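You operate a simulated robot arm through the tools that you are given. There is no shell and no other tool. Be economical: measure what you need, move in short steps, check, and stop when the job is done.

The job below is to be done with a simulated robot arm. You get a single attempt, and the scene is never put back.

## Task
Bin the scorched block from the patcher.
Fine: switch off before pulling the slide out, heat knob to 130 C; shut the waste lid; the two blocks beside it stay.

It is judged by the outcome, as a careful person would: the job done as asked, and still so three seconds after it is handed in. It fails if anything else is knocked over, pushed out of place, dropped, spilled or broken. Lids that push on must go on centred and level and be pressed home; caps that screw on are set level and turned clockwise until they are tight.

## Robot
A 6-joint arm with a two-finger parallel gripper, fixed in place. Base frame: the origin is at the foot of the arm, x ahead of it, y to its left, z up; the work surface is at about z = 0.802. Readings come in m, rad, newtons and seconds.
With the tool pointing down near the work surface it reaches from about 0.26 to 0.68 m from the base axis. Its first joint turns from -1.152 to 1.152 rad. Payload 2.9 kg.
Tool frame: the origin (TCP) lies between the finger pads and is the grasp point; the fingertips stand 0.03 m ahead of it; z points along the fingers, y is the line along which they close. The gripper opens to 0.11 m. The fingers are 0.02 m wide and 0.01 m thick; the gripper's body (0.048 by 0.112 m) begins 0.055 m behind the TCP.
Orientation is that of the tool frame in the base frame, as a unit quaternion [x, y, z, w]. With the fingers straight down and closing along the base's y, the tool's x points along the base's -x, its y along +y and its z along -z.

## Interface
- The arm moves only by the tool servo_tool. Its arguments are lists of equal length, an entry for each row: "xyz": the shift along the tool's x, y, z in m, a list of three; "rot": the turn, a rotation vector about the tool's x, y, z in degrees, a list of three. In form: {"xyz": [[x, y, z], ...], "rot": [[wx, wy, wz], ...]}. A call has 1 to 10 rows; each row is the pose to reach, as a shift and turn from the pose commanded when the call began, along the tool's axes at that moment. "fingers" is the opening, from 0 (shut) to 1 (fully open), set as the call begins (left out, the last holds). A row lasts 0.2 s, in which the tool goes at most 0.05 m and 0.15 rad; a call with a longer step from one row to the next is refused whole, and so is a gripper value outside its range. A pose out of reach is approached as far as the arm can. The call stops where the force on the tool passes 40 N (or 10 N more than at its start, if that is more) or the arm is blocked; 0.2 s more then pass. Each finger travels about 0.108 m/s and halts on what it meets, pressing with about 24 N; the grip force reading is that of the motor and also rises with nothing between the fingers. The clock runs only during rows and for 0.2 s after the last one: add rows that repeat a pose to give the fingers time. The reply holds the time, the measured pose of the TCP, the force on the tool along the base axes, the opening and the grip force, in the units named above and with some noise.
- Cameras (640 x 400 px; columns grow to the right, rows downward): "scene" is fixed at [0.0857, 0.4428, 1.38]; the picture's right is [-0.67, -0.74, 0.00], its down [-0.46, 0.42, -0.78] and it looks along [0.58, -0.52, -0.63] (base axes); focal length 367 px, centre (320, 200). "wrist" rides on the gripper at [-0.036, 0, -0.057] in the tool frame; the picture's right is [0.00, -1.00, 0.00], its down [0.97, 0.00, -0.24] and it looks along [0.24, 0.00, 0.97] (tool axes); focal length 218 px, centre (320, 200). There is no depth. A picture from a camera that has moved, and an enlarged one, comes with that camera's place and axes in the base frame and with its lens.
- camera(camera): a new picture of that camera. The clock stands still meanwhile.
- inspect(camera, box): a new picture of the part [left, top, right, bottom] of that camera's present view, enlarged. The clock stands still meanwhile.
- job_done(): hands the job in; it is judged then, once.

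Work in short steps. Places have to be worked out from the pictures, the camera data and where the tool is seen: move nearer, look again, correct. Check each grasp and each placing, and mend what went wrong. You have 120 turns and 64 pictures in all, those below and enlarged ones among them. Open the gripper and draw the arm clear of the work before you hand the job in, unless the task says otherwise; then end with one line.

The tools are called as name(argument=value, ...) on one line, values as JSON. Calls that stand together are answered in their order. servo_tool: Moves the arm, as the interface text tells. Its arguments: {"type":"object","properties":{"xyz":{"type":"array","items":{"type":"array","items":{"type":"number"}}},"rot":{"type":"array","items":{"type":"array","items":{"type":"number"}}},"fingers":{"type":"number"}},"required":["xyz","rot"]} The other tools are called the same way: camera (camera) takes a picture; inspect (camera, box) takes an enlarged picture of a part of a camera's view; job_done () hands the job in.

At the start:

```text
time_s: 0.0
tcp_pos: [0.3978, 0.0444, 1.0998]
tool_rot: [-0.001, 1.0, 0.001, 0.001]
force: [0.2, 0.4, -1.0]
gripper_width: 0.1099
finger_force: 0.0
```

scene: 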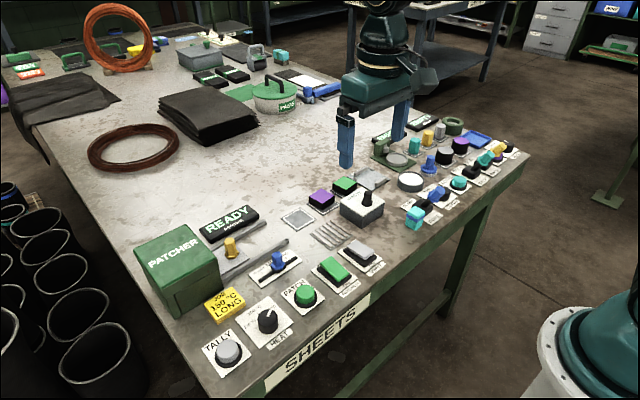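
wrist: 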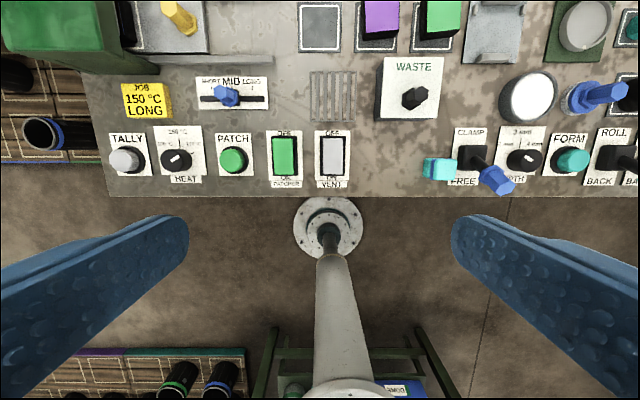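

The bench has many controls; I'll enlarge the patcher area and waste area first.

inspect(camera="scene", box=[120, 190, 320, 390])

inspect(camera="scene", box=[260, 120, 460, 280])

inspect(camera="wrist", box=[80, 0, 360, 200])

```text
2.00 times, centred on (220, 290) of scene
camera zoom: at [0.0857, 0.4428, 1.38], right [-0.67, -0.74, 0.0], down [-0.46, 0.42, -0.78], along [0.58, -0.52, -0.63], focal length 734 px, centre (520, 20)
```

zoom: 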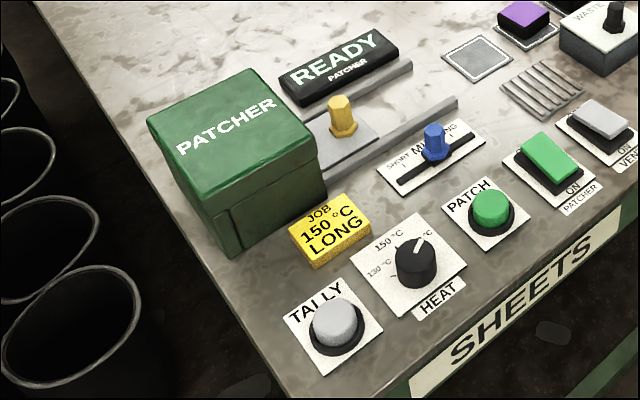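

```text
2.50 times, centred on (360, 200) of scene
camera zoom: at [0.0857, 0.4428, 1.38], right [-0.67, -0.74, 0.0], down [-0.46, 0.42, -0.78], along [0.58, -0.52, -0.63], focal length 917 px, centre (220, 200)
```

zoom: 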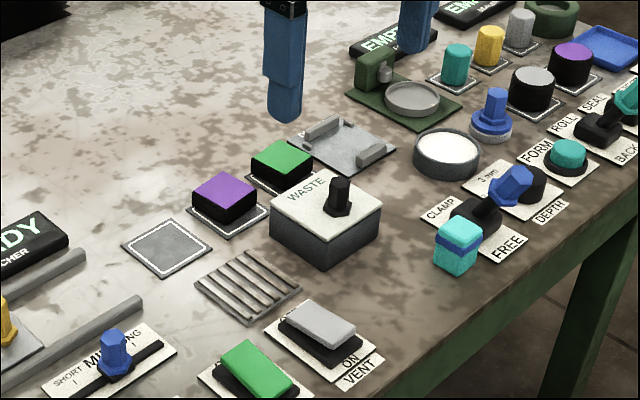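

```text
2.00 times, centred on (220, 100) of wrist
camera zoom: at [0.4339, 0.0435, 1.1571], right [0.0, -1.0, 0.0], down [-0.97, 0.0, 0.24], along [-0.24, 0.0, -0.97], focal length 436 px, centre (520, 400)
```

zoom: 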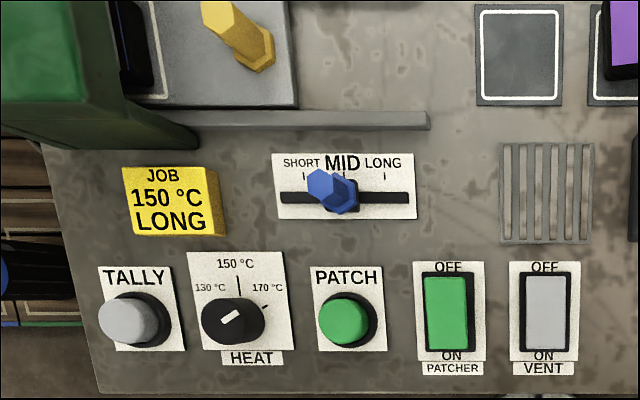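

Slide (gold knob), rocker PATCHER, HEAT knob and WASTE box are identified. I'll zoom on the rockers to see which end is pressed, and move closer above the patcher panel.

inspect(camera="scene", box=[300, 230, 396, 290])

servo_tool(xyz=[[-0.02, 0.04, 0.02], [-0.03, 0.07, 0.04], [-0.04, 0.11, 0.06], [-0.04, 0.13, 0.08]], rot=[[0, 0, 0], [0, 0, 0], [0, 0, 0], [0, 0, 0]])

camera(camera="wrist")

```text
6.67 times, centred on (348, 260) of scene
camera zoom: at [0.0857, 0.4428, 1.38], right [-0.67, -0.74, 0.0], down [-0.46, 0.42, -0.78], along [0.58, -0.52, -0.63], focal length 2446 px, centre (133, -200)
```

zoom: 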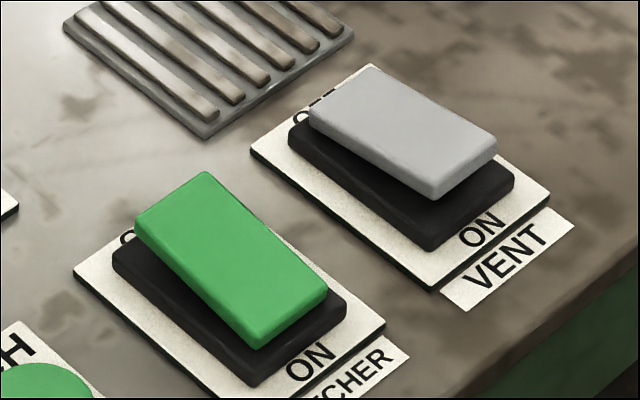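

```text
time_s: 1.0
tcp_pos: [0.4386, 0.1755, 1.0222]
tool_rot: [0.0, 1.0, 0.0, 0.001]
force: [0.0, 0.0, -0.5]
gripper_width: 0.1099
finger_force: 0.0
```

```text
57 pictures are left
camera wrist: at [0.4735, 0.175, 1.0778], right [0.0, -1.0, 0.0], down [-0.97, 0.0, 0.24], along [-0.24, 0.0, -0.97], focal length 218 px, centre (320, 200)
```

wrist: 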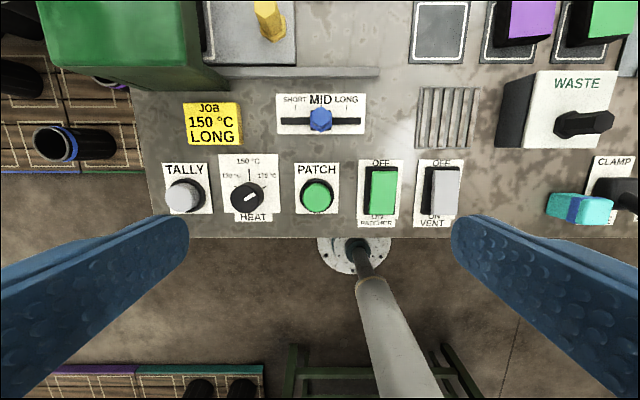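

Green rocker's near (ON) end looks pressed, the vent's OFF end is pressed; so patcher is ON. I close the fingers and go above the OFF end (~x .442, y .100) for a closer check.

servo_tool(xyz=[[-0.001, -0.03, 0.03], [-0.003, -0.06, 0.06], [-0.003, -0.0755, 0.09], [-0.003, -0.0755, 0.1], [-0.003, -0.0755, 0.1]], rot=[[0, 0, 0], [0, 0, 0], [0, 0, 0], [0, 0, 0], [0, 0, 0]], fingers=0)

camera(camera="wrist")

camera(camera="scene")

```text
time_s: 2.2
tcp_pos: [0.4426, 0.0989, 0.9202]
tool_rot: [0.0, 1.0, 0.001, 0.0]
force: [-0.1, -0.6, -0.3]
gripper_width: 0.0
finger_force: 24.0
```

```text
56 pictures are left
camera wrist: at [0.4788, 0.0985, 0.9776], right [0.0, -1.0, 0.0], down [-0.97, 0.0, 0.24], along [-0.24, 0.0, -0.97], focal length 218 px, centre (320, 200)
```

wrist: 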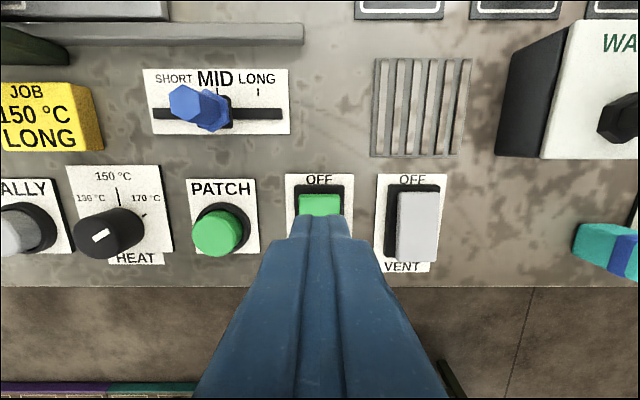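

```text
55 pictures are left
```

scene: 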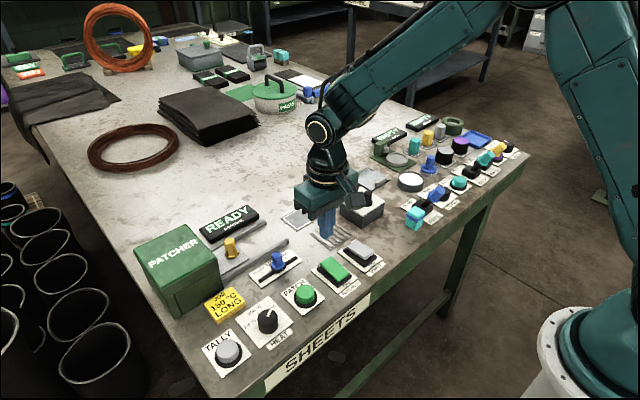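

The tip is over the rocker; OFF edge is at about x .444. I shift to x .436 and descend gently until contact.

servo_tool(xyz=[[0.006, 0, 0.02], [0.006, 0, 0.04], [0.006, 0, 0.05], [0.006, 0, 0.056], [0.006, 0, 0.062], [0.006, 0, 0.066], [0.006, 0, 0.07], [0.006, 0, 0.073]], rot=[[0, 0, 0], [0, 0, 0], [0, 0, 0], [0, 0, 0], [0, 0, 0], [0, 0, 0], [0, 0, 0], [0, 0, 0]])

inspect(camera="scene", box=[190, 190, 400, 320])

```text
time_s: 3.9
tcp_pos: [0.4348, 0.0989, 0.8528]
tool_rot: [-0.001, 1.0, 0.001, 0.004]
force: [-0.8, 0.4, 1.8]
gripper_width: 0.0001
finger_force: 24.1
stopped in row 8: the force on the tool passed its limit (the readings are from after the stop); the commanded pose is now the measured one
```

```text
3.05 times, centred on (295, 255) of scene
camera zoom: at [0.0856, 0.4428, 1.38], right [-0.67, -0.74, 0.0], down [-0.46, 0.42, -0.78], along [0.58, -0.52, -0.63], focal length 1118 px, centre (396, 32)
```

zoom: 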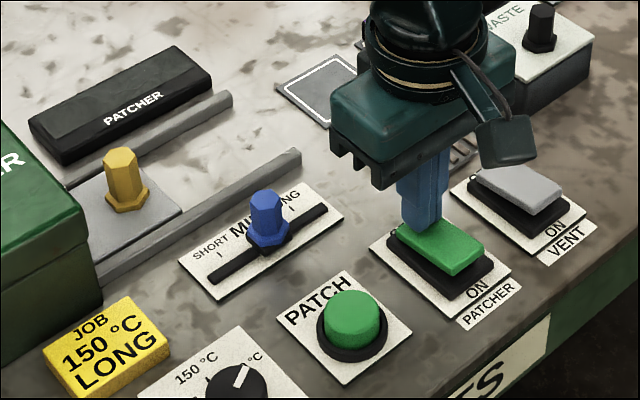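

READY lamp went dark: patcher is off. Next I lift, and go above the HEAT knob (~.413, .26) with fingers opened.

servo_tool(xyz=[[0, 0, -0.05], [0, 0, -0.09], [0.01, 0.04, -0.1], [0.02, 0.08, -0.1], [0.02, 0.12, -0.1], [0.02, 0.15, -0.1], [0.02, 0.16, -0.1]], rot=[[0, 0, 0], [0, 0, 0], [0, 0, 0], [0, 0, 0], [0, 0, 0], [0, 0, 0], [0, 0, 0]], fingers=0.5)

camera(camera="wrist")

inspect(camera="scene", box=[220, 280, 316, 340])

```text
time_s: 5.5
tcp_pos: [0.4167, 0.2587, 0.9519]
tool_rot: [0.0, 1.0, 0.0, 0.001]
force: [-0.1, -0.6, 0.7]
gripper_width: 0.0551
finger_force: 0.1
```

```text
53 pictures are left
camera wrist: at [0.4525, 0.2574, 1.009], right [0.0, -1.0, 0.0], down [-0.97, 0.0, 0.24], along [-0.24, 0.0, -0.97], focal length 218 px, centre (320, 200)
```

wrist: 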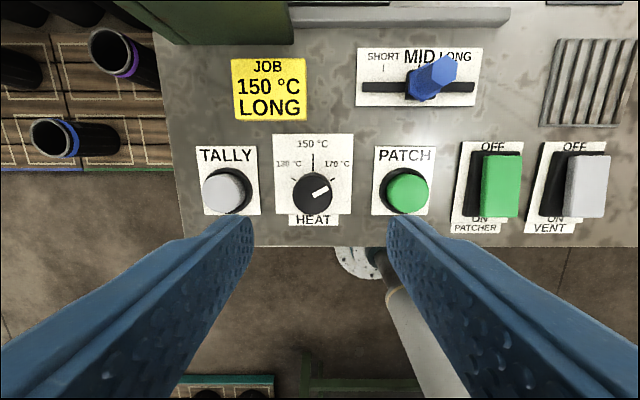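

```text
6.67 times, centred on (268, 310) of scene
camera zoom: at [0.0857, 0.4428, 1.38], right [-0.67, -0.74, 0.0], down [-0.46, 0.42, -0.78], along [0.58, -0.52, -0.63], focal length 2446 px, centre (667, -533)
```

zoom: 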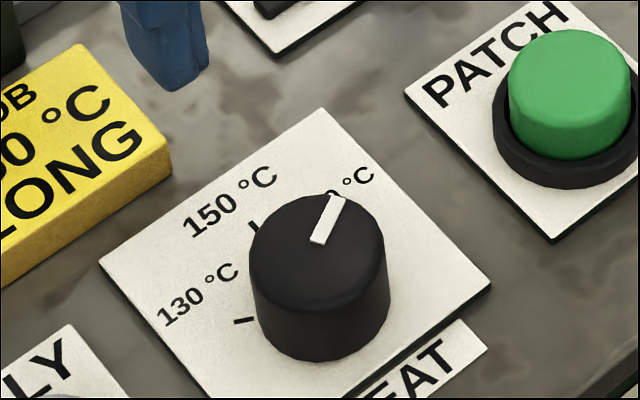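

I zoom in on the knob to measure tick and pointer angles.

inspect(camera="wrist", box=[265, 130, 361, 230])

```text
4.00 times, centred on (313, 180) of wrist
camera zoom: at [0.4525, 0.2574, 1.009], right [0.0, -1.0, 0.0], down [-0.97, 0.0, 0.24], along [-0.24, 0.0, -0.97], focal length 873 px, centre (348, 280)
```

zoom: 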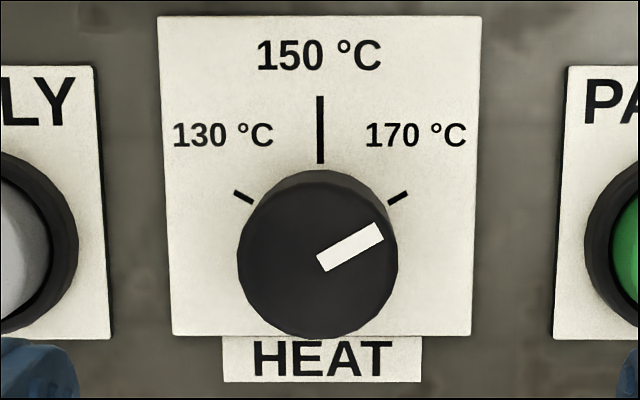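

Pointer is at 170 (60° right), 130 is at 60° left: a 120° CCW turn. Knob centre ≈ (.4125,.264). I pre-rotate +60° about tool z and centre over it.

servo_tool(xyz=[[0.0042, 0.005, 0], [0.0042, 0.005, 0], [0.0042, 0.005, 0], [0.0042, 0.005, 0.02], [0.0042, 0.005, 0.04], [0.0042, 0.005, 0.05], [0.0042, 0.005, 0.06], [0.0042, 0.005, 0.06]], rot=[[0, 0, 8.5], [0, 0, 17], [0, 0, 25.5], [0, 0, 34], [0, 0, 42.5], [0, 0, 51], [0, 0, 59.5], [0, 0, 60]])

camera(camera="wrist")

```text
time_s: 7.3
tcp_pos: [0.4117, 0.2641, 0.8929]
tool_rot: [0.501, 0.866, 0.002, 0.002]
force: [0.9, 0.1, 0.3]
gripper_width: 0.055
finger_force: 0.1
```

```text
50 pictures are left
camera wrist: at [0.4289, 0.232, 0.949], right [-0.87, -0.5, 0.0], down [-0.49, 0.84, 0.24], along [-0.12, 0.21, -0.97], focal length 218 px, centre (320, 200)
```

wrist: 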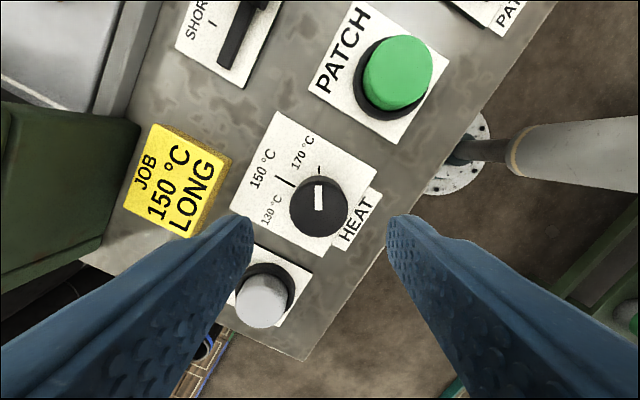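

Knob is centred between the fingers with clear sides. I descend to TCP z ≈ .842 and close.

servo_tool(xyz=[[0, 0, 0.02], [0, 0, 0.035], [0, 0, 0.045], [0, 0, 0.05], [0, 0, 0.05]], rot=[[0, 0, 0], [0, 0, 0], [0, 0, 0], [0, 0, 0], [0, 0, 0]])

servo_tool(xyz=[[0, 0, 0], [0, 0, 0], [0, 0, 0]], rot=[[0, 0, 0], [0, 0, 0], [0, 0, 0]], fingers=0)

```text
time_s: 8.5
tcp_pos: [0.4114, 0.2627, 0.8446]
tool_rot: [0.501, 0.866, 0.001, 0.002]
force: [-0.7, 1.0, -0.3]
gripper_width: 0.0551
finger_force: 0.1
```

```text
time_s: 9.3
tcp_pos: [0.4131, 0.2625, 0.8439]
tool_rot: [0.5, 0.866, 0.003, 0.003]
force: [13.4, 7.9, -9.1]
gripper_width: 0.0348
finger_force: 45.3
```

Gripped at 35 mm with a ~15 N lateral offset; I nudge the tool +2 mm in y to relieve it.

servo_tool(xyz=[[0, 0.001, 0], [0, 0.002, 0]], rot=[[0, 0, 0], [0, 0, 0]])

```text
time_s: 9.9
tcp_pos: [0.413, 0.2633, 0.8429]
tool_rot: [0.5, 0.866, 0.0, 0.001]
force: [2.0, -1.1, 10.6]
gripper_width: 0.0344
finger_force: 44.9
```

Lateral force is gone. Now turn −120° about tool z, first 60°.

servo_tool(xyz=[[0, 0, 0], [0, 0, 0], [0, 0, 0], [0, 0, 0], [0, 0, 0], [0, 0, 0], [0, 0, 0], [0, 0, 0]], rot=[[0, 0, -8], [0, 0, -16], [0, 0, -24], [0, 0, -32], [0, 0, -40], [0, 0, -48], [0, 0, -56], [0, 0, -60]])

inspect(camera="scene", box=[200, 260, 330, 350])

```text
time_s: 11.7
tcp_pos: [0.4137, 0.2649, 0.8437]
tool_rot: [-0.002, 1.0, 0.001, 0.002]
force: [-7.2, -5.7, 13.3]
gripper_width: 0.0346
finger_force: 44.5
```

```text
4.44 times, centred on (265, 305) of scene
camera zoom: at [0.0853, 0.4426, 1.3801], right [-0.67, -0.74, 0.0], down [-0.46, 0.42, -0.78], along [0.58, -0.52, -0.63], focal length 1631 px, centre (564, -267)
```

zoom: 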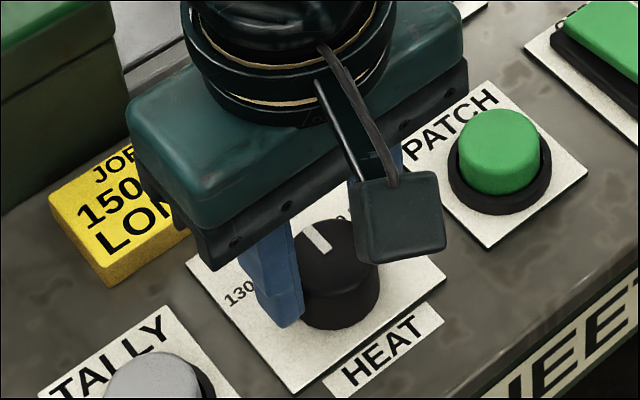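

The knob followed to 150. Continue the remaining 60°.

servo_tool(xyz=[[0, 0, 0], [0, 0, 0], [0, 0, 0], [0, 0, 0], [0, 0, 0], [0, 0, 0], [0, 0, 0], [0, 0, 0]], rot=[[0, 0, -8], [0, 0, -16], [0, 0, -24], [0, 0, -32], [0, 0, -40], [0, 0, -48], [0, 0, -56], [0, 0, -60]])

servo_tool(xyz=[[0, 0, 0], [0, 0, 0], [0, 0, -0.02], [0, 0, -0.05], [0, 0, -0.08], [0, 0, -0.11]], rot=[[0, 0, 0], [0, 0, 0], [0, 0, 0], [0, 0, 0], [0, 0, 0], [0, 0, 0]], fingers=0.5)

camera(camera="wrist")

```text
time_s: 13.5
tcp_pos: [0.4133, 0.266, 0.8435]
tool_rot: [-0.502, 0.865, 0.0, 0.003]
force: [-9.6, 14.8, 10.7]
gripper_width: 0.0347
finger_force: 44.9
```

```text
time_s: 14.9
tcp_pos: [0.4127, 0.2645, 0.9533]
tool_rot: [-0.501, 0.866, -0.001, 0.002]
force: [0.7, -0.8, -0.1]
gripper_width: 0.055
finger_force: 0.1
```

```text
48 pictures are left
camera wrist: at [0.4303, 0.2956, 1.0102], right [0.87, -0.5, 0.0], down [-0.49, -0.84, 0.24], along [-0.12, -0.21, -0.97], focal length 218 px, centre (320, 200)
```

wrist: 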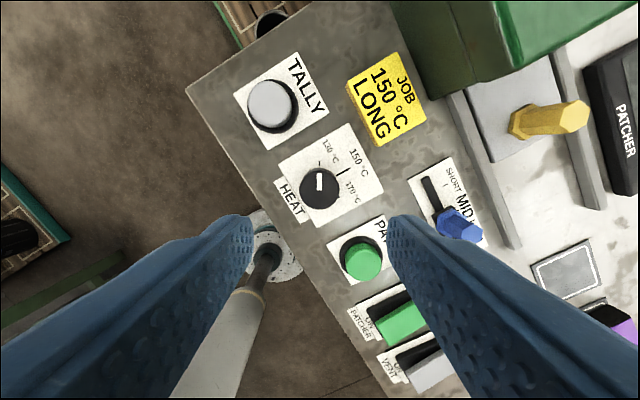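

HEAT now points at 130. Next, I rise, rotate to the orientation with the camera on the −y side (closing along x), and move toward the slide's gold knob.

servo_tool(xyz=[[0, 0, -0.02], [0.004, -0.022, -0.04], [0.009, -0.045, -0.06], [0.014, -0.07, -0.06], [0.019, -0.1, -0.06], [0.024, -0.13, -0.06], [0.029, -0.16, -0.06], [0.033, -0.18, -0.06], [0.035, -0.19, -0.06]], rot=[[0, 0, 8.33], [0, 0, 16.67], [0, 0, 25], [0, 0, 33.3], [0, 0, 41.6], [0, 0, 50], [0, 0, 58.3], [0, 0, 66.6], [0, 0, 75]])

servo_tool(xyz=[[0, 0, 0], [0, 0, 0], [0, 0, 0], [0, 0, 0], [0, 0, 0], [0, 0, 0], [0, 0, 0], [0, 0, 0], [0, 0, 0]], rot=[[0, 0, 8.33], [0, 0, 16.67], [0, 0, 25], [0, 0, 33.3], [0, 0, 41.6], [0, 0, 50], [0, 0, 58.3], [0, 0, 66.6], [0, 0, 75]])

camera(camera="wrist")

```text
time_s: 16.9
tcp_pos: [0.5592, 0.139, 1.0131]
tool_rot: [0.132, 0.991, 0.001, 0.002]
force: [-0.1, 0.3, 0.4]
gripper_width: 0.0549
finger_force: 0.0
```

```text
time_s: 18.9
tcp_pos: [0.5608, 0.139, 1.013]
tool_rot: [0.708, 0.706, 0.003, 0.001]
force: [-1.1, -0.2, 0.6]
gripper_width: 0.0551
finger_force: 0.1
```

```text
47 pictures are left
camera wrist: at [0.5603, 0.1022, 1.0698], right [-1.0, 0.0, 0.0], down [0.0, 0.97, 0.24], along [0.01, 0.24, -0.97], focal length 218 px, centre (320, 200)
```

wrist: 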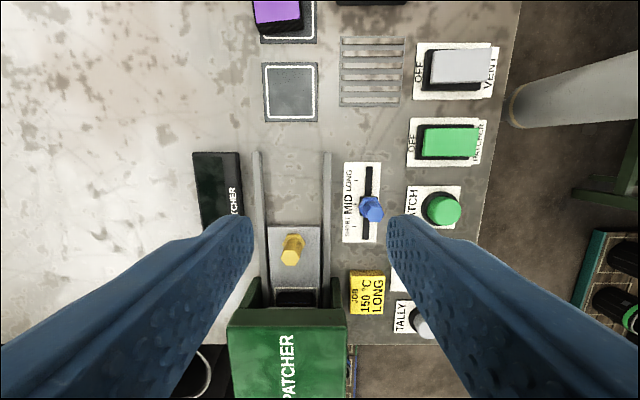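

I zoom in on the slide and patcher mouth.

inspect(camera="wrist", box=[220, 200, 370, 320])

inspect(camera="scene", box=[180, 190, 300, 300])

```text
3.33 times, centred on (295, 260) of wrist
camera zoom: at [0.5603, 0.1022, 1.0698], right [-1.0, 0.0, 0.0], down [0.0, 0.97, 0.24], along [0.01, 0.24, -0.97], focal length 728 px, centre (403, 0)
```

zoom: 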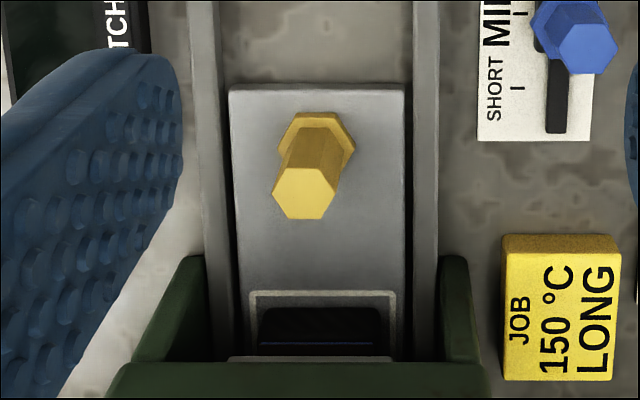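

```text
3.64 times, centred on (240, 245) of scene
camera zoom: at [0.0857, 0.4428, 1.38], right [-0.67, -0.74, 0.0], down [-0.46, 0.42, -0.78], along [0.58, -0.52, -0.63], focal length 1334 px, centre (611, 36)
```

zoom: 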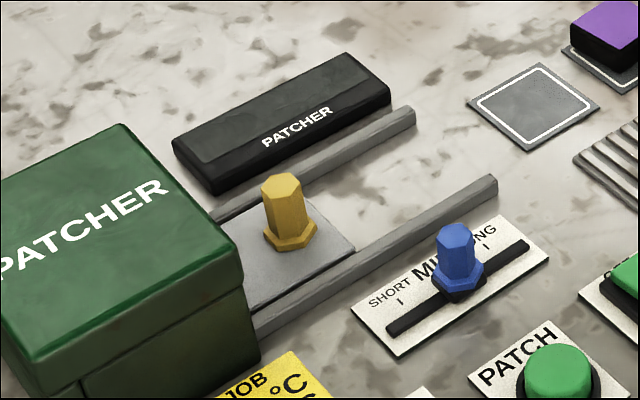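

Knob estimated at (.5965, .224), top ≈ .849; box mouth ~3 cm beyond. I move above it with a 40 mm opening and check.

servo_tool(xyz=[[0.03, 0.012, 0.02], [0.06, 0.024, 0.05], [0.08, 0.035, 0.08], [0.085, 0.0357, 0.1], [0.085, 0.0357, 0.11], [0.085, 0.0357, 0.11]], rot=[[0, 0, 0], [0, 0, 0], [0, 0, 0], [0, 0, 0], [0, 0, 0], [0, 0, 0]], fingers=0.38)

camera(camera="wrist")

inspect(camera="scene", box=[150, 150, 310, 310])

```text
time_s: 20.3
tcp_pos: [0.5958, 0.2243, 0.9035]
tool_rot: [0.707, 0.707, 0.003, 0.001]
force: [-1.1, 0.0, 0.5]
gripper_width: 0.0417
finger_force: 0.0
```

```text
44 pictures are left
camera wrist: at [0.5962, 0.1867, 0.9601], right [-1.0, 0.0, 0.0], down [0.0, 0.97, 0.24], along [0.0, 0.24, -0.97], focal length 218 px, centre (320, 200)
```

wrist: 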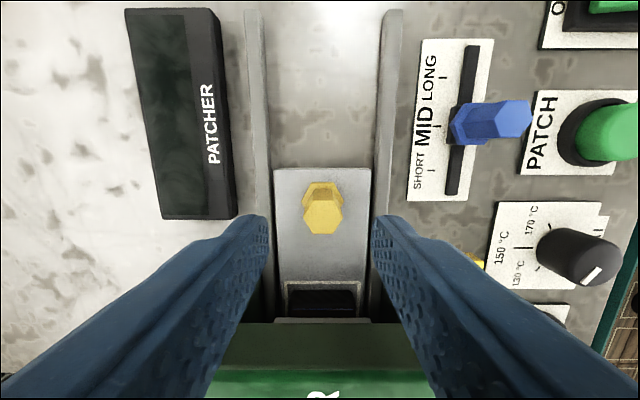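

```text
2.50 times, centred on (230, 230) of scene
camera zoom: at [0.0857, 0.4428, 1.38], right [-0.67, -0.74, 0.0], down [-0.46, 0.42, -0.78], along [0.58, -0.52, -0.63], focal length 917 px, centre (545, 125)
```

zoom: 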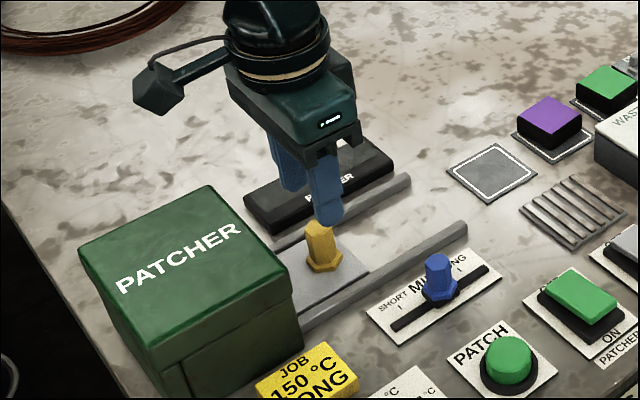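

Knob is centred. I descend to TCP z ≈ .852 and grip.

servo_tool(xyz=[[0, 0, 0.02], [0, 0, 0.035], [0, 0, 0.045], [0, 0, 0.051], [0, 0, 0.051]], rot=[[0, 0, 0], [0, 0, 0], [0, 0, 0], [0, 0, 0], [0, 0, 0]])

servo_tool(xyz=[[0, 0, 0], [0, 0, 0], [0, 0, 0]], rot=[[0, 0, 0], [0, 0, 0], [0, 0, 0]], fingers=0)

```text
time_s: 21.5
tcp_pos: [0.5974, 0.2235, 0.8514]
tool_rot: [0.707, 0.707, 0.002, 0.001]
force: [0.1, -1.0, -0.4]
gripper_width: 0.0419
finger_force: 0.1
```

```text
time_s: 22.3
tcp_pos: [0.5946, 0.2258, 0.8519]
tool_rot: [0.706, 0.708, 0.0, 0.0]
force: [-15.8, -0.8, 4.7]
gripper_width: 0.0217
finger_force: 44.7
```

Gripped (22 mm), with −16 N in x; I relieve 2 mm and pull the slide 6 cm toward −y.

servo_tool(xyz=[[0, -0.002, 0], [-0.008, -0.002, 0], [-0.018, -0.002, 0], [-0.028, -0.002, 0], [-0.038, -0.002, 0], [-0.048, -0.002, 0], [-0.058, -0.002, 0], [-0.06, -0.002, 0]], rot=[[0, 0, 0], [0, 0, 0], [0, 0, 0], [0, 0, 0], [0, 0, 0], [0, 0, 0], [0, 0, 0], [0, 0, 0]])

camera(camera="wrist")

inspect(camera="scene", box=[150, 150, 310, 310])

```text
time_s: 24.1
tcp_pos: [0.5942, 0.1628, 0.8509]
tool_rot: [0.707, 0.707, 0.002, 0.001]
force: [17.5, 0.0, -22.7]
gripper_width: 0.0215
finger_force: 45.3
```

```text
42 pictures are left
camera wrist: at [0.5948, 0.1266, 0.9079], right [-1.0, 0.0, 0.0], down [0.0, 0.97, 0.24], along [0.0, 0.24, -0.97], focal length 218 px, centre (320, 200)
```

wrist: 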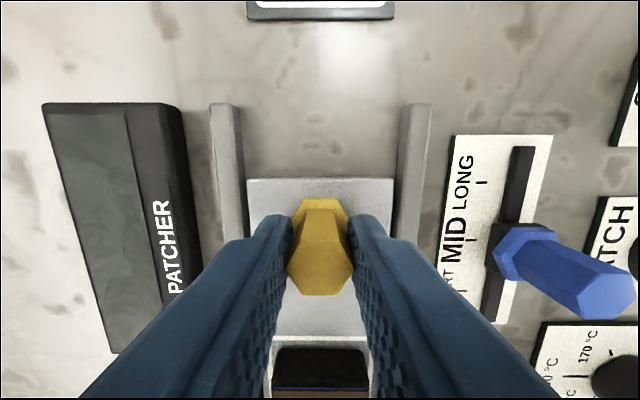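

```text
2.50 times, centred on (230, 230) of scene
camera zoom: at [0.0865, 0.4429, 1.3799], right [-0.67, -0.74, 0.0], down [-0.46, 0.42, -0.78], along [0.58, -0.52, -0.63], focal length 917 px, centre (545, 125)
```

zoom: 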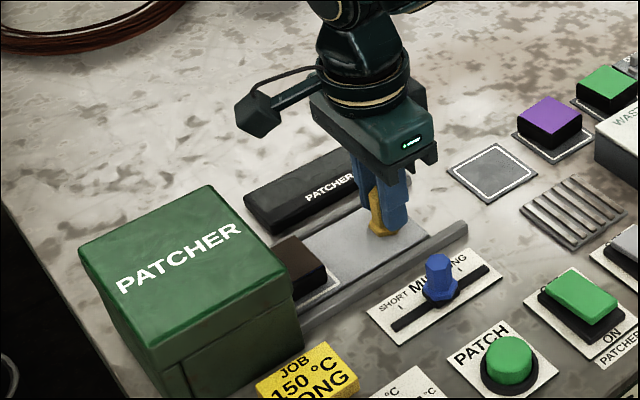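

Slide follows and the dark block is emerging. Pull further to the end of travel in small steps, easing x by 1 mm.

servo_tool(xyz=[[0, 0.001, 0], [-0.006, 0.001, 0], [-0.012, 0.001, 0], [-0.018, 0.001, 0], [-0.024, 0.001, 0], [-0.03, 0.001, 0], [-0.034, 0.001, 0]], rot=[[0, 0, 0], [0, 0, 0], [0, 0, 0], [0, 0, 0], [0, 0, 0], [0, 0, 0], [0, 0, 0]])

inspect(camera="scene", box=[150, 150, 310, 310])

```text
time_s: 25.7
tcp_pos: [0.5943, 0.1306, 0.8513]
tool_rot: [0.707, 0.707, 0.0, 0.0]
force: [-0.3, -0.3, -17.8]
gripper_width: 0.0216
finger_force: 44.6
```

```text
2.50 times, centred on (230, 230) of scene
camera zoom: at [0.086, 0.4429, 1.3799], right [-0.67, -0.74, 0.0], down [-0.46, 0.42, -0.78], along [0.58, -0.52, -0.63], focal length 917 px, centre (545, 125)
```

zoom: 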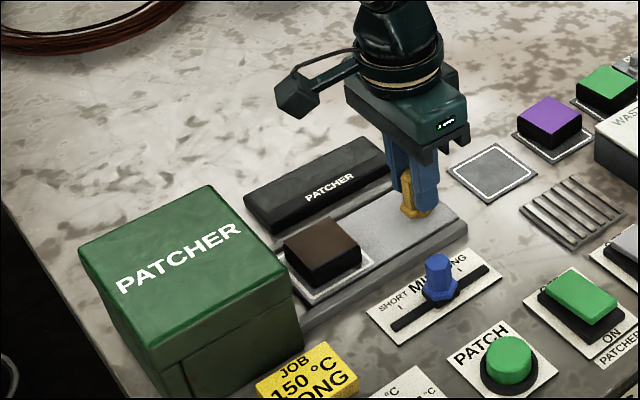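

Block is clear of the box and the slide front is at the rail ends. I release and rise to look at the block from above.

servo_tool(xyz=[[0, 0, 0], [0, 0, 0], [0, 0, -0.03], [0, 0, -0.07], [0, 0, -0.11], [0, 0, -0.11]], rot=[[0, 0, 0], [0, 0, 0], [0, 0, 0], [0, 0, 0], [0, 0, 0], [0, 0, 0]], fingers=0.4)

camera(camera="wrist")

```text
time_s: 27.1
tcp_pos: [0.5971, 0.1304, 0.9629]
tool_rot: [0.707, 0.707, 0.002, 0.001]
force: [0.9, -0.1, -1.2]
gripper_width: 0.0438
finger_force: 0.1
```

```text
39 pictures are left
camera wrist: at [0.5968, 0.0932, 1.0195], right [-1.0, 0.0, 0.0], down [0.0, 0.97, 0.24], along [0.0, 0.24, -0.97], focal length 218 px, centre (320, 200)
```

wrist: 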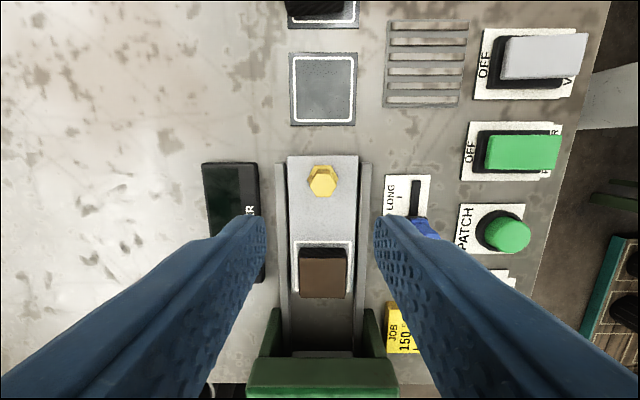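

Block is at about (.594,.212). Now to the WASTE box: move over it to see the lid.

servo_tool(xyz=[[-0.04, -0.02, -0.01], [-0.08, -0.045, -0.02], [-0.12, -0.07, -0.02], [-0.15, -0.09, -0.02], [-0.17, -0.097, -0.02], [-0.17, -0.097, -0.02]], rot=[[0, 0, 0], [0, 0, 0], [0, 0, 0], [0, 0, 0], [0, 0, 0], [0, 0, 0]])

camera(camera="wrist")

inspect(camera="scene", box=[320, 165, 410, 245])

```text
time_s: 28.5
tcp_pos: [0.498, -0.0401, 0.9811]
tool_rot: [0.706, 0.708, 0.003, 0.001]
force: [-0.3, -0.7, 0.1]
gripper_width: 0.044
finger_force: 0.0
```

```text
38 pictures are left
camera wrist: at [0.498, -0.0771, 1.0369], right [-1.0, 0.0, 0.0], down [0.0, 0.97, 0.24], along [0.0, 0.24, -0.97], focal length 218 px, centre (320, 200)
```

wrist: 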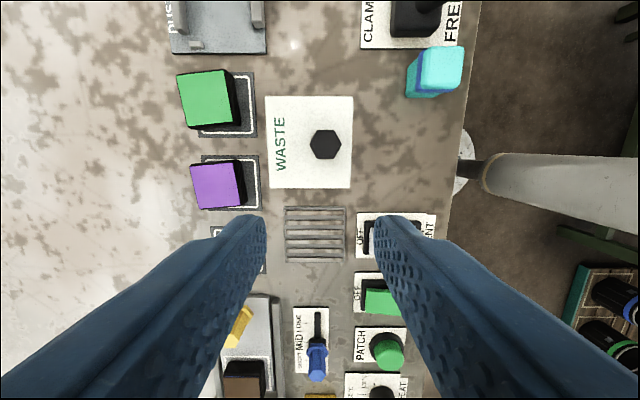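

```text
5.00 times, centred on (365, 205) of scene
camera zoom: at [0.0857, 0.4428, 1.38], right [-0.67, -0.74, 0.0], down [-0.46, 0.42, -0.78], along [0.58, -0.52, -0.63], focal length 1835 px, centre (95, 175)
```

zoom: 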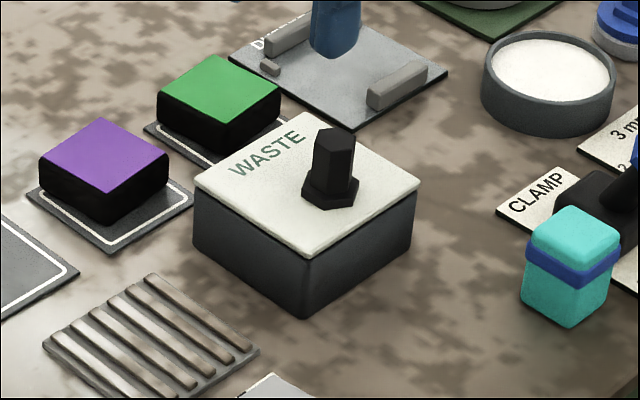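

Lid is a plate with an off-centre hex knob at about (.4945, −.0785). I move over it at z .93 and check centring.

servo_tool(xyz=[[-0.02, -0.002, 0.02], [-0.0385, -0.0035, 0.04], [-0.0385, -0.0035, 0.05], [-0.0385, -0.0035, 0.05]], rot=[[0, 0, 0], [0, 0, 0], [0, 0, 0], [0, 0, 0]])

inspect(camera="wrist", box=[220, 120, 420, 320])

inspect(camera="scene", box=[320, 165, 410, 245])

```text
time_s: 29.5
tcp_pos: [0.4953, -0.0789, 0.9301]
tool_rot: [0.708, 0.707, 0.002, 0.002]
force: [-0.5, 0.0, 0.1]
gripper_width: 0.044
finger_force: 0.1
```

```text
2.00 times, centred on (320, 220) of wrist
camera zoom: at [0.4952, -0.1153, 0.9872], right [-1.0, 0.0, 0.0], down [0.0, 0.97, 0.24], along [0.0, 0.24, -0.97], focal length 436 px, centre (320, 160)
```

zoom: 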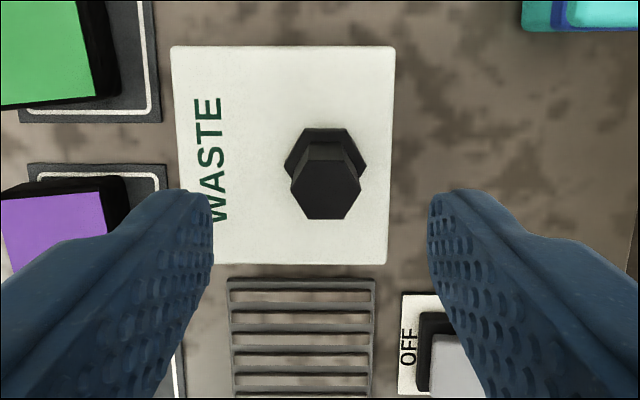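

```text
5.00 times, centred on (365, 205) of scene
camera zoom: at [0.0857, 0.4428, 1.38], right [-0.67, -0.74, 0.0], down [-0.46, 0.42, -0.78], along [0.58, -0.52, -0.63], focal length 1835 px, centre (95, 175)
```

zoom: 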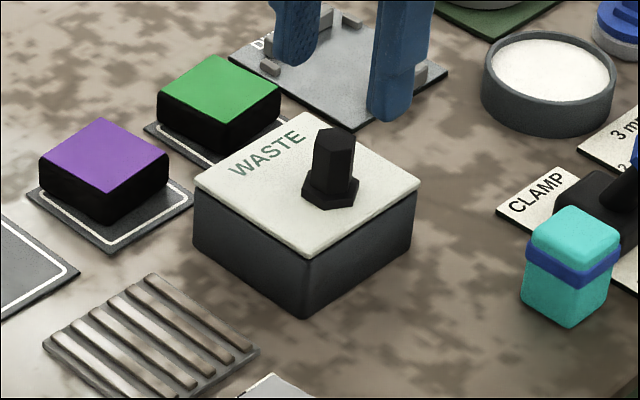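

Centred (knob top ≈ .873, lid ≈ .844). Descend to TCP ≈ .878 and grip.

servo_tool(xyz=[[0, -0.0013, 0.02], [0, -0.0013, 0.035], [0, -0.0013, 0.045], [0, -0.0013, 0.052], [0, -0.0013, 0.052]], rot=[[0, 0, 0], [0, 0, 0], [0, 0, 0], [0, 0, 0], [0, 0, 0]])

servo_tool(xyz=[[0, 0, 0], [0, 0, 0], [0, 0, 0]], rot=[[0, 0, 0], [0, 0, 0], [0, 0, 0]], fingers=0)

```text
time_s: 30.7
tcp_pos: [0.4941, -0.0776, 0.8794]
tool_rot: [0.707, 0.707, 0.002, 0.002]
force: [0.1, 0.0, -0.2]
gripper_width: 0.0441
finger_force: 0.0
```

```text
time_s: 31.5
tcp_pos: [0.4938, -0.0779, 0.8802]
tool_rot: [0.707, 0.707, 0.001, 0.0]
force: [-0.4, -0.3, 2.9]
gripper_width: 0.019
finger_force: 44.5
```

Gripped cleanly (19 mm). I try a small 8 mm lift to see how the lid moves.

servo_tool(xyz=[[0, 0, -0.002], [0, 0, -0.004], [0, 0, -0.006], [0, 0, -0.008]], rot=[[0, 0, 0], [0, 0, 0], [0, 0, 0], [0, 0, 0]])

inspect(camera="scene", box=[320, 165, 410, 245])

```text
time_s: 32.5
tcp_pos: [0.4926, -0.0771, 0.8868]
tool_rot: [0.707, 0.708, 0.0, 0.0]
force: [-0.8, -0.8, -31.4]
gripper_width: 0.0191
finger_force: 44.8
```

```text
5.00 times, centred on (365, 205) of scene
camera zoom: at [0.0862, 0.4427, 1.38], right [-0.67, -0.74, 0.0], down [-0.46, 0.42, -0.78], along [0.58, -0.52, -0.63], focal length 1835 px, centre (95, 175)
```

zoom: 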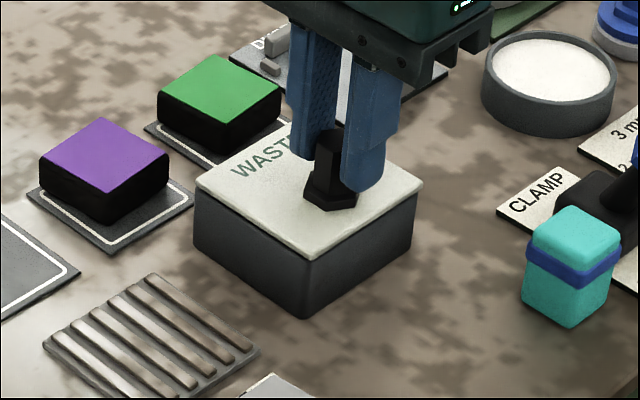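

The lid resists a pure lift (−31 N) — hinged, sliding or push-fit. I lower back and probe a small sideways pull toward −x.

servo_tool(xyz=[[0, 0, 0.004], [0, 0, 0.0075], [0, -0.001, 0.0075], [0, -0.003, 0.0075], [0, -0.005, 0.0075]], rot=[[0, 0, 0], [0, 0, 0], [0, 0, 0], [0, 0, 0], [0, 0, 0]])

inspect(camera="scene", box=[320, 165, 410, 245])

```text
time_s: 33.7
tcp_pos: [0.4909, -0.0782, 0.8829]
tool_rot: [0.707, 0.707, 0.003, 0.004]
force: [0.9, 4.5, 32.9]
gripper_width: 0.0196
finger_force: 44.3
```

```text
5.00 times, centred on (365, 205) of scene
camera zoom: at [0.0852, 0.443, 1.3799], right [-0.67, -0.74, 0.0], down [-0.46, 0.42, -0.78], along [0.58, -0.52, -0.63], focal length 1835 px, centre (95, 175)
```

zoom: 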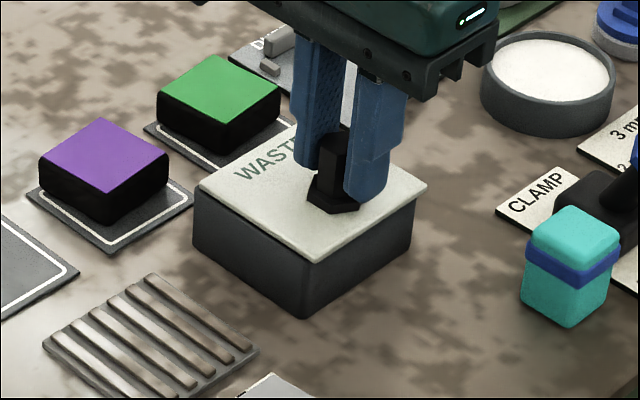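

The lid slides freely toward −x (vertically retained). I unload the vertical force and slide it 3 cm further, watching clearance to the cyan clamp handle.

servo_tool(xyz=[[0, 0, -0.003], [0, -0.005, -0.003], [0, -0.012, -0.003], [0, -0.019, -0.003], [0, -0.026, -0.003], [0, -0.03, -0.003]], rot=[[0, 0, 0], [0, 0, 0], [0, 0, 0], [0, 0, 0], [0, 0, 0], [0, 0, 0]])

camera(camera="wrist")

inspect(camera="scene", box=[320, 165, 440, 265])

```text
time_s: 35.1
tcp_pos: [0.4589, -0.0783, 0.8824]
tool_rot: [0.706, 0.708, 0.002, 0.001]
force: [0.1, 1.2, -0.8]
gripper_width: 0.0193
finger_force: 44.6
```

```text
32 pictures are left
camera wrist: at [0.4586, -0.1148, 0.9381], right [-1.0, 0.0, 0.0], down [0.0, 0.97, 0.24], along [0.0, 0.24, -0.97], focal length 218 px, centre (320, 200)
```

wrist: 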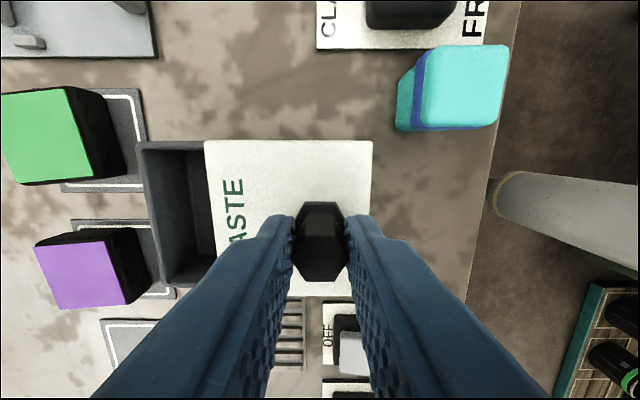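

```text
4.00 times, centred on (380, 215) of scene
camera zoom: at [0.0857, 0.4428, 1.3799], right [-0.67, -0.74, 0.0], down [-0.46, 0.42, -0.78], along [0.58, -0.52, -0.63], focal length 1468 px, centre (80, 140)
```

zoom: 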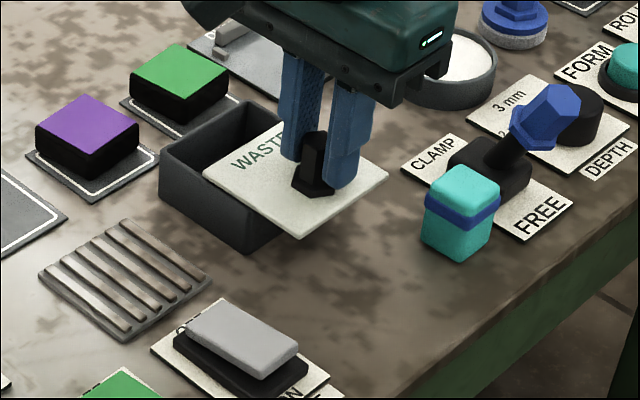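

Sliding lid confirmed; cyan handle clears the lid edge by ~5 mm in y. Slide ~2.4 cm more.

servo_tool(xyz=[[0, -0.004, 0], [0, -0.009, 0], [0, -0.014, 0], [0, -0.019, 0], [0, -0.024, 0], [0, -0.025, 0]], rot=[[0, 0, 0], [0, 0, 0], [0, 0, 0], [0, 0, 0], [0, 0, 0], [0, 0, 0]])

inspect(camera="scene", box=[320, 165, 440, 265])

```text
time_s: 36.5
tcp_pos: [0.4339, -0.0782, 0.8819]
tool_rot: [0.707, 0.707, 0.002, 0.001]
force: [0.0, 1.2, -17.6]
gripper_width: 0.0192
finger_force: 45.3
```

```text
4.00 times, centred on (380, 215) of scene
camera zoom: at [0.086, 0.4428, 1.38], right [-0.67, -0.74, 0.0], down [-0.46, 0.42, -0.78], along [0.58, -0.52, -0.63], focal length 1468 px, centre (80, 140)
```

zoom: 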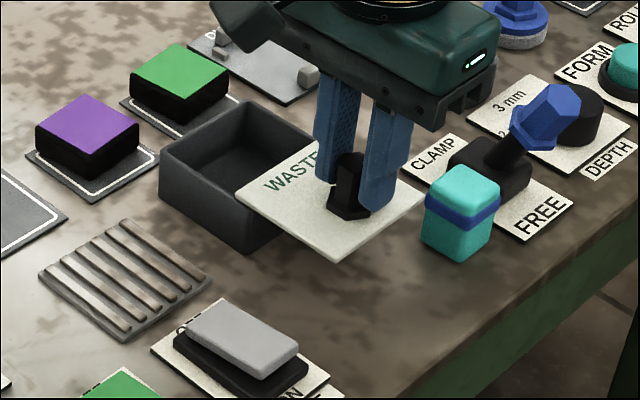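

Bin is open about 5.5 cm. Release the lid, rise, and travel to above the block.

servo_tool(xyz=[[0, 0, 0], [0, 0, 0], [0, 0, -0.03], [0, 0, -0.07], [0, 0, -0.1], [0, 0, -0.1]], rot=[[0, 0, 0], [0, 0, 0], [0, 0, 0], [0, 0, 0], [0, 0, 0], [0, 0, 0]], fingers=0.55)

servo_tool(xyz=[[0.035, 0.02, 0], [0.07, 0.045, 0], [0.11, 0.07, 0], [0.15, 0.09, 0], [0.19, 0.11, 0], [0.23, 0.13, 0], [0.26, 0.15, 0], [0.28, 0.16, 0.03], [0.288, 0.16, 0.06], [0.288, 0.16, 0.06]], rot=[[0, 0, 0], [0, 0, 0], [0, 0, 0], [0, 0, 0], [0, 0, 0], [0, 0, 0], [0, 0, 0], [0, 0, 0], [0, 0, 0], [0, 0, 0]])

inspect(camera="wrist", box=[220, 140, 420, 340])

inspect(camera="scene", box=[180, 165, 440, 290])

```text
time_s: 37.9
tcp_pos: [0.4335, -0.0783, 0.9821]
tool_rot: [0.707, 0.707, 0.003, 0.001]
force: [-0.2, -0.2, 0.4]
gripper_width: 0.0605
finger_force: 0.1
```

```text
time_s: 40.1
tcp_pos: [0.5958, 0.208, 0.9241]
tool_rot: [0.707, 0.707, 0.002, 0.001]
force: [0.0, 0.9, 0.0]
gripper_width: 0.0605
finger_force: 0.0
```

```text
2.00 times, centred on (320, 240) of wrist
camera zoom: at [0.5956, 0.1716, 0.9808], right [-1.0, 0.0, 0.0], down [0.0, 0.97, 0.24], along [0.0, 0.24, -0.97], focal length 436 px, centre (320, 120)
```

zoom: 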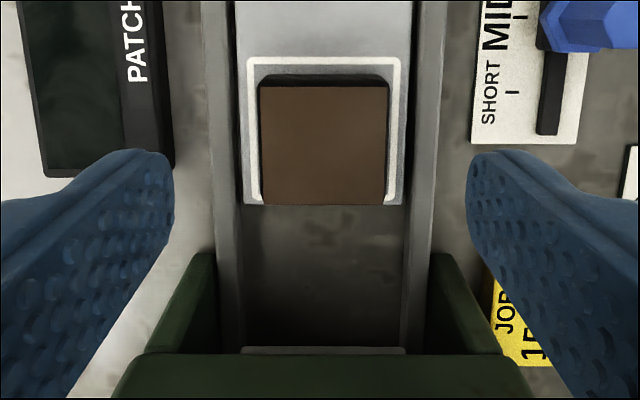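

```text
2.46 times, centred on (310, 228) of scene
camera zoom: at [0.0857, 0.4428, 1.38], right [-0.67, -0.74, 0.0], down [-0.46, 0.42, -0.78], along [0.58, -0.52, -0.63], focal length 903 px, centre (345, 132)
```

zoom: 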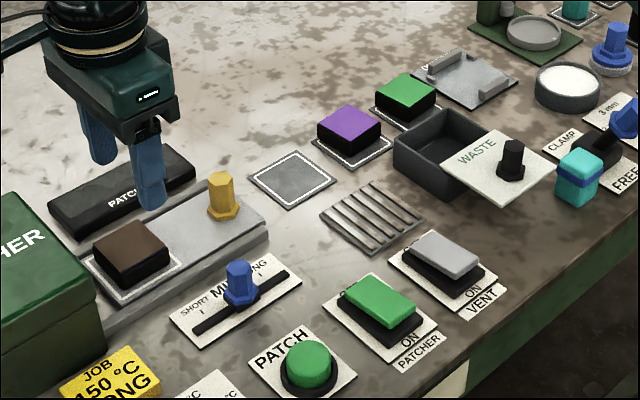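

Block top centre ≈ (.5945,.217), size ~43 mm, top ≈ .838. I descend around it to TCP .852 and grip.

servo_tool(xyz=[[0.009, -0.001, 0], [0.009, -0.001, 0.03], [0.009, -0.001, 0.05], [0.009, -0.001, 0.065], [0.009, -0.001, 0.072], [0.009, -0.001, 0.072]], rot=[[0, 0, 0], [0, 0, 0], [0, 0, 0], [0, 0, 0], [0, 0, 0], [0, 0, 0]], fingers=0.51)

servo_tool(xyz=[[0, 0, 0], [0, 0, 0], [0, 0, 0]], rot=[[0, 0, 0], [0, 0, 0], [0, 0, 0]], fingers=0)

```text
time_s: 41.5
tcp_pos: [0.5926, 0.2199, 0.8516]
tool_rot: [0.707, 0.707, 0.002, 0.001]
force: [0.5, -0.6, -0.1]
gripper_width: 0.0562
finger_force: 0.0
```

```text
time_s: 42.3
tcp_pos: [0.5922, 0.2202, 0.8531]
tool_rot: [0.708, 0.706, 0.003, 0.001]
force: [-0.8, -0.2, 0.0]
gripper_width: 0.0471
finger_force: 24.0
```

Gripped at 47 mm. Lift slowly and check.

servo_tool(xyz=[[0, 0, -0.01], [0, 0, -0.03], [0, 0, -0.05], [0, 0, -0.08], [0, 0, -0.11], [0, 0, -0.12]], rot=[[0, 0, 0], [0, 0, 0], [0, 0, 0], [0, 0, 0], [0, 0, 0], [0, 0, 0]])

camera(camera="scene")

camera(camera="wrist")

```text
time_s: 43.7
tcp_pos: [0.5939, 0.2197, 0.9727]
tool_rot: [0.707, 0.707, 0.001, 0.001]
force: [-0.3, -0.2, -0.3]
gripper_width: 0.0471
finger_force: 24.0
```

```text
27 pictures are left
```

scene: 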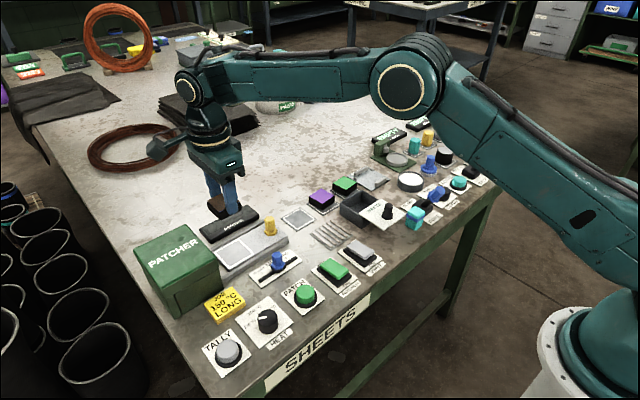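

```text
26 pictures are left
camera wrist: at [0.5927, 0.1823, 1.0282], right [-1.0, 0.0, 0.0], down [0.0, 0.97, 0.24], along [0.0, 0.24, -0.97], focal length 218 px, centre (320, 200)
```

wrist: 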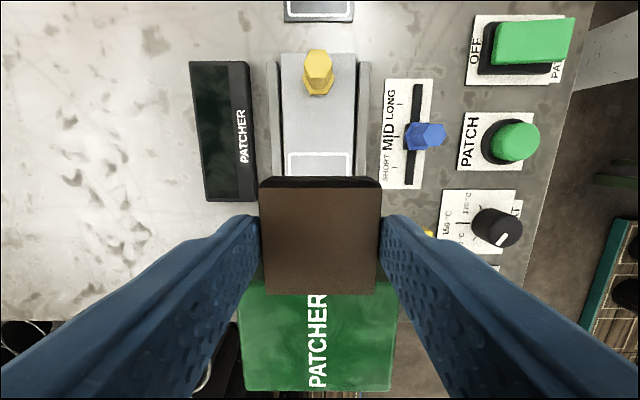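

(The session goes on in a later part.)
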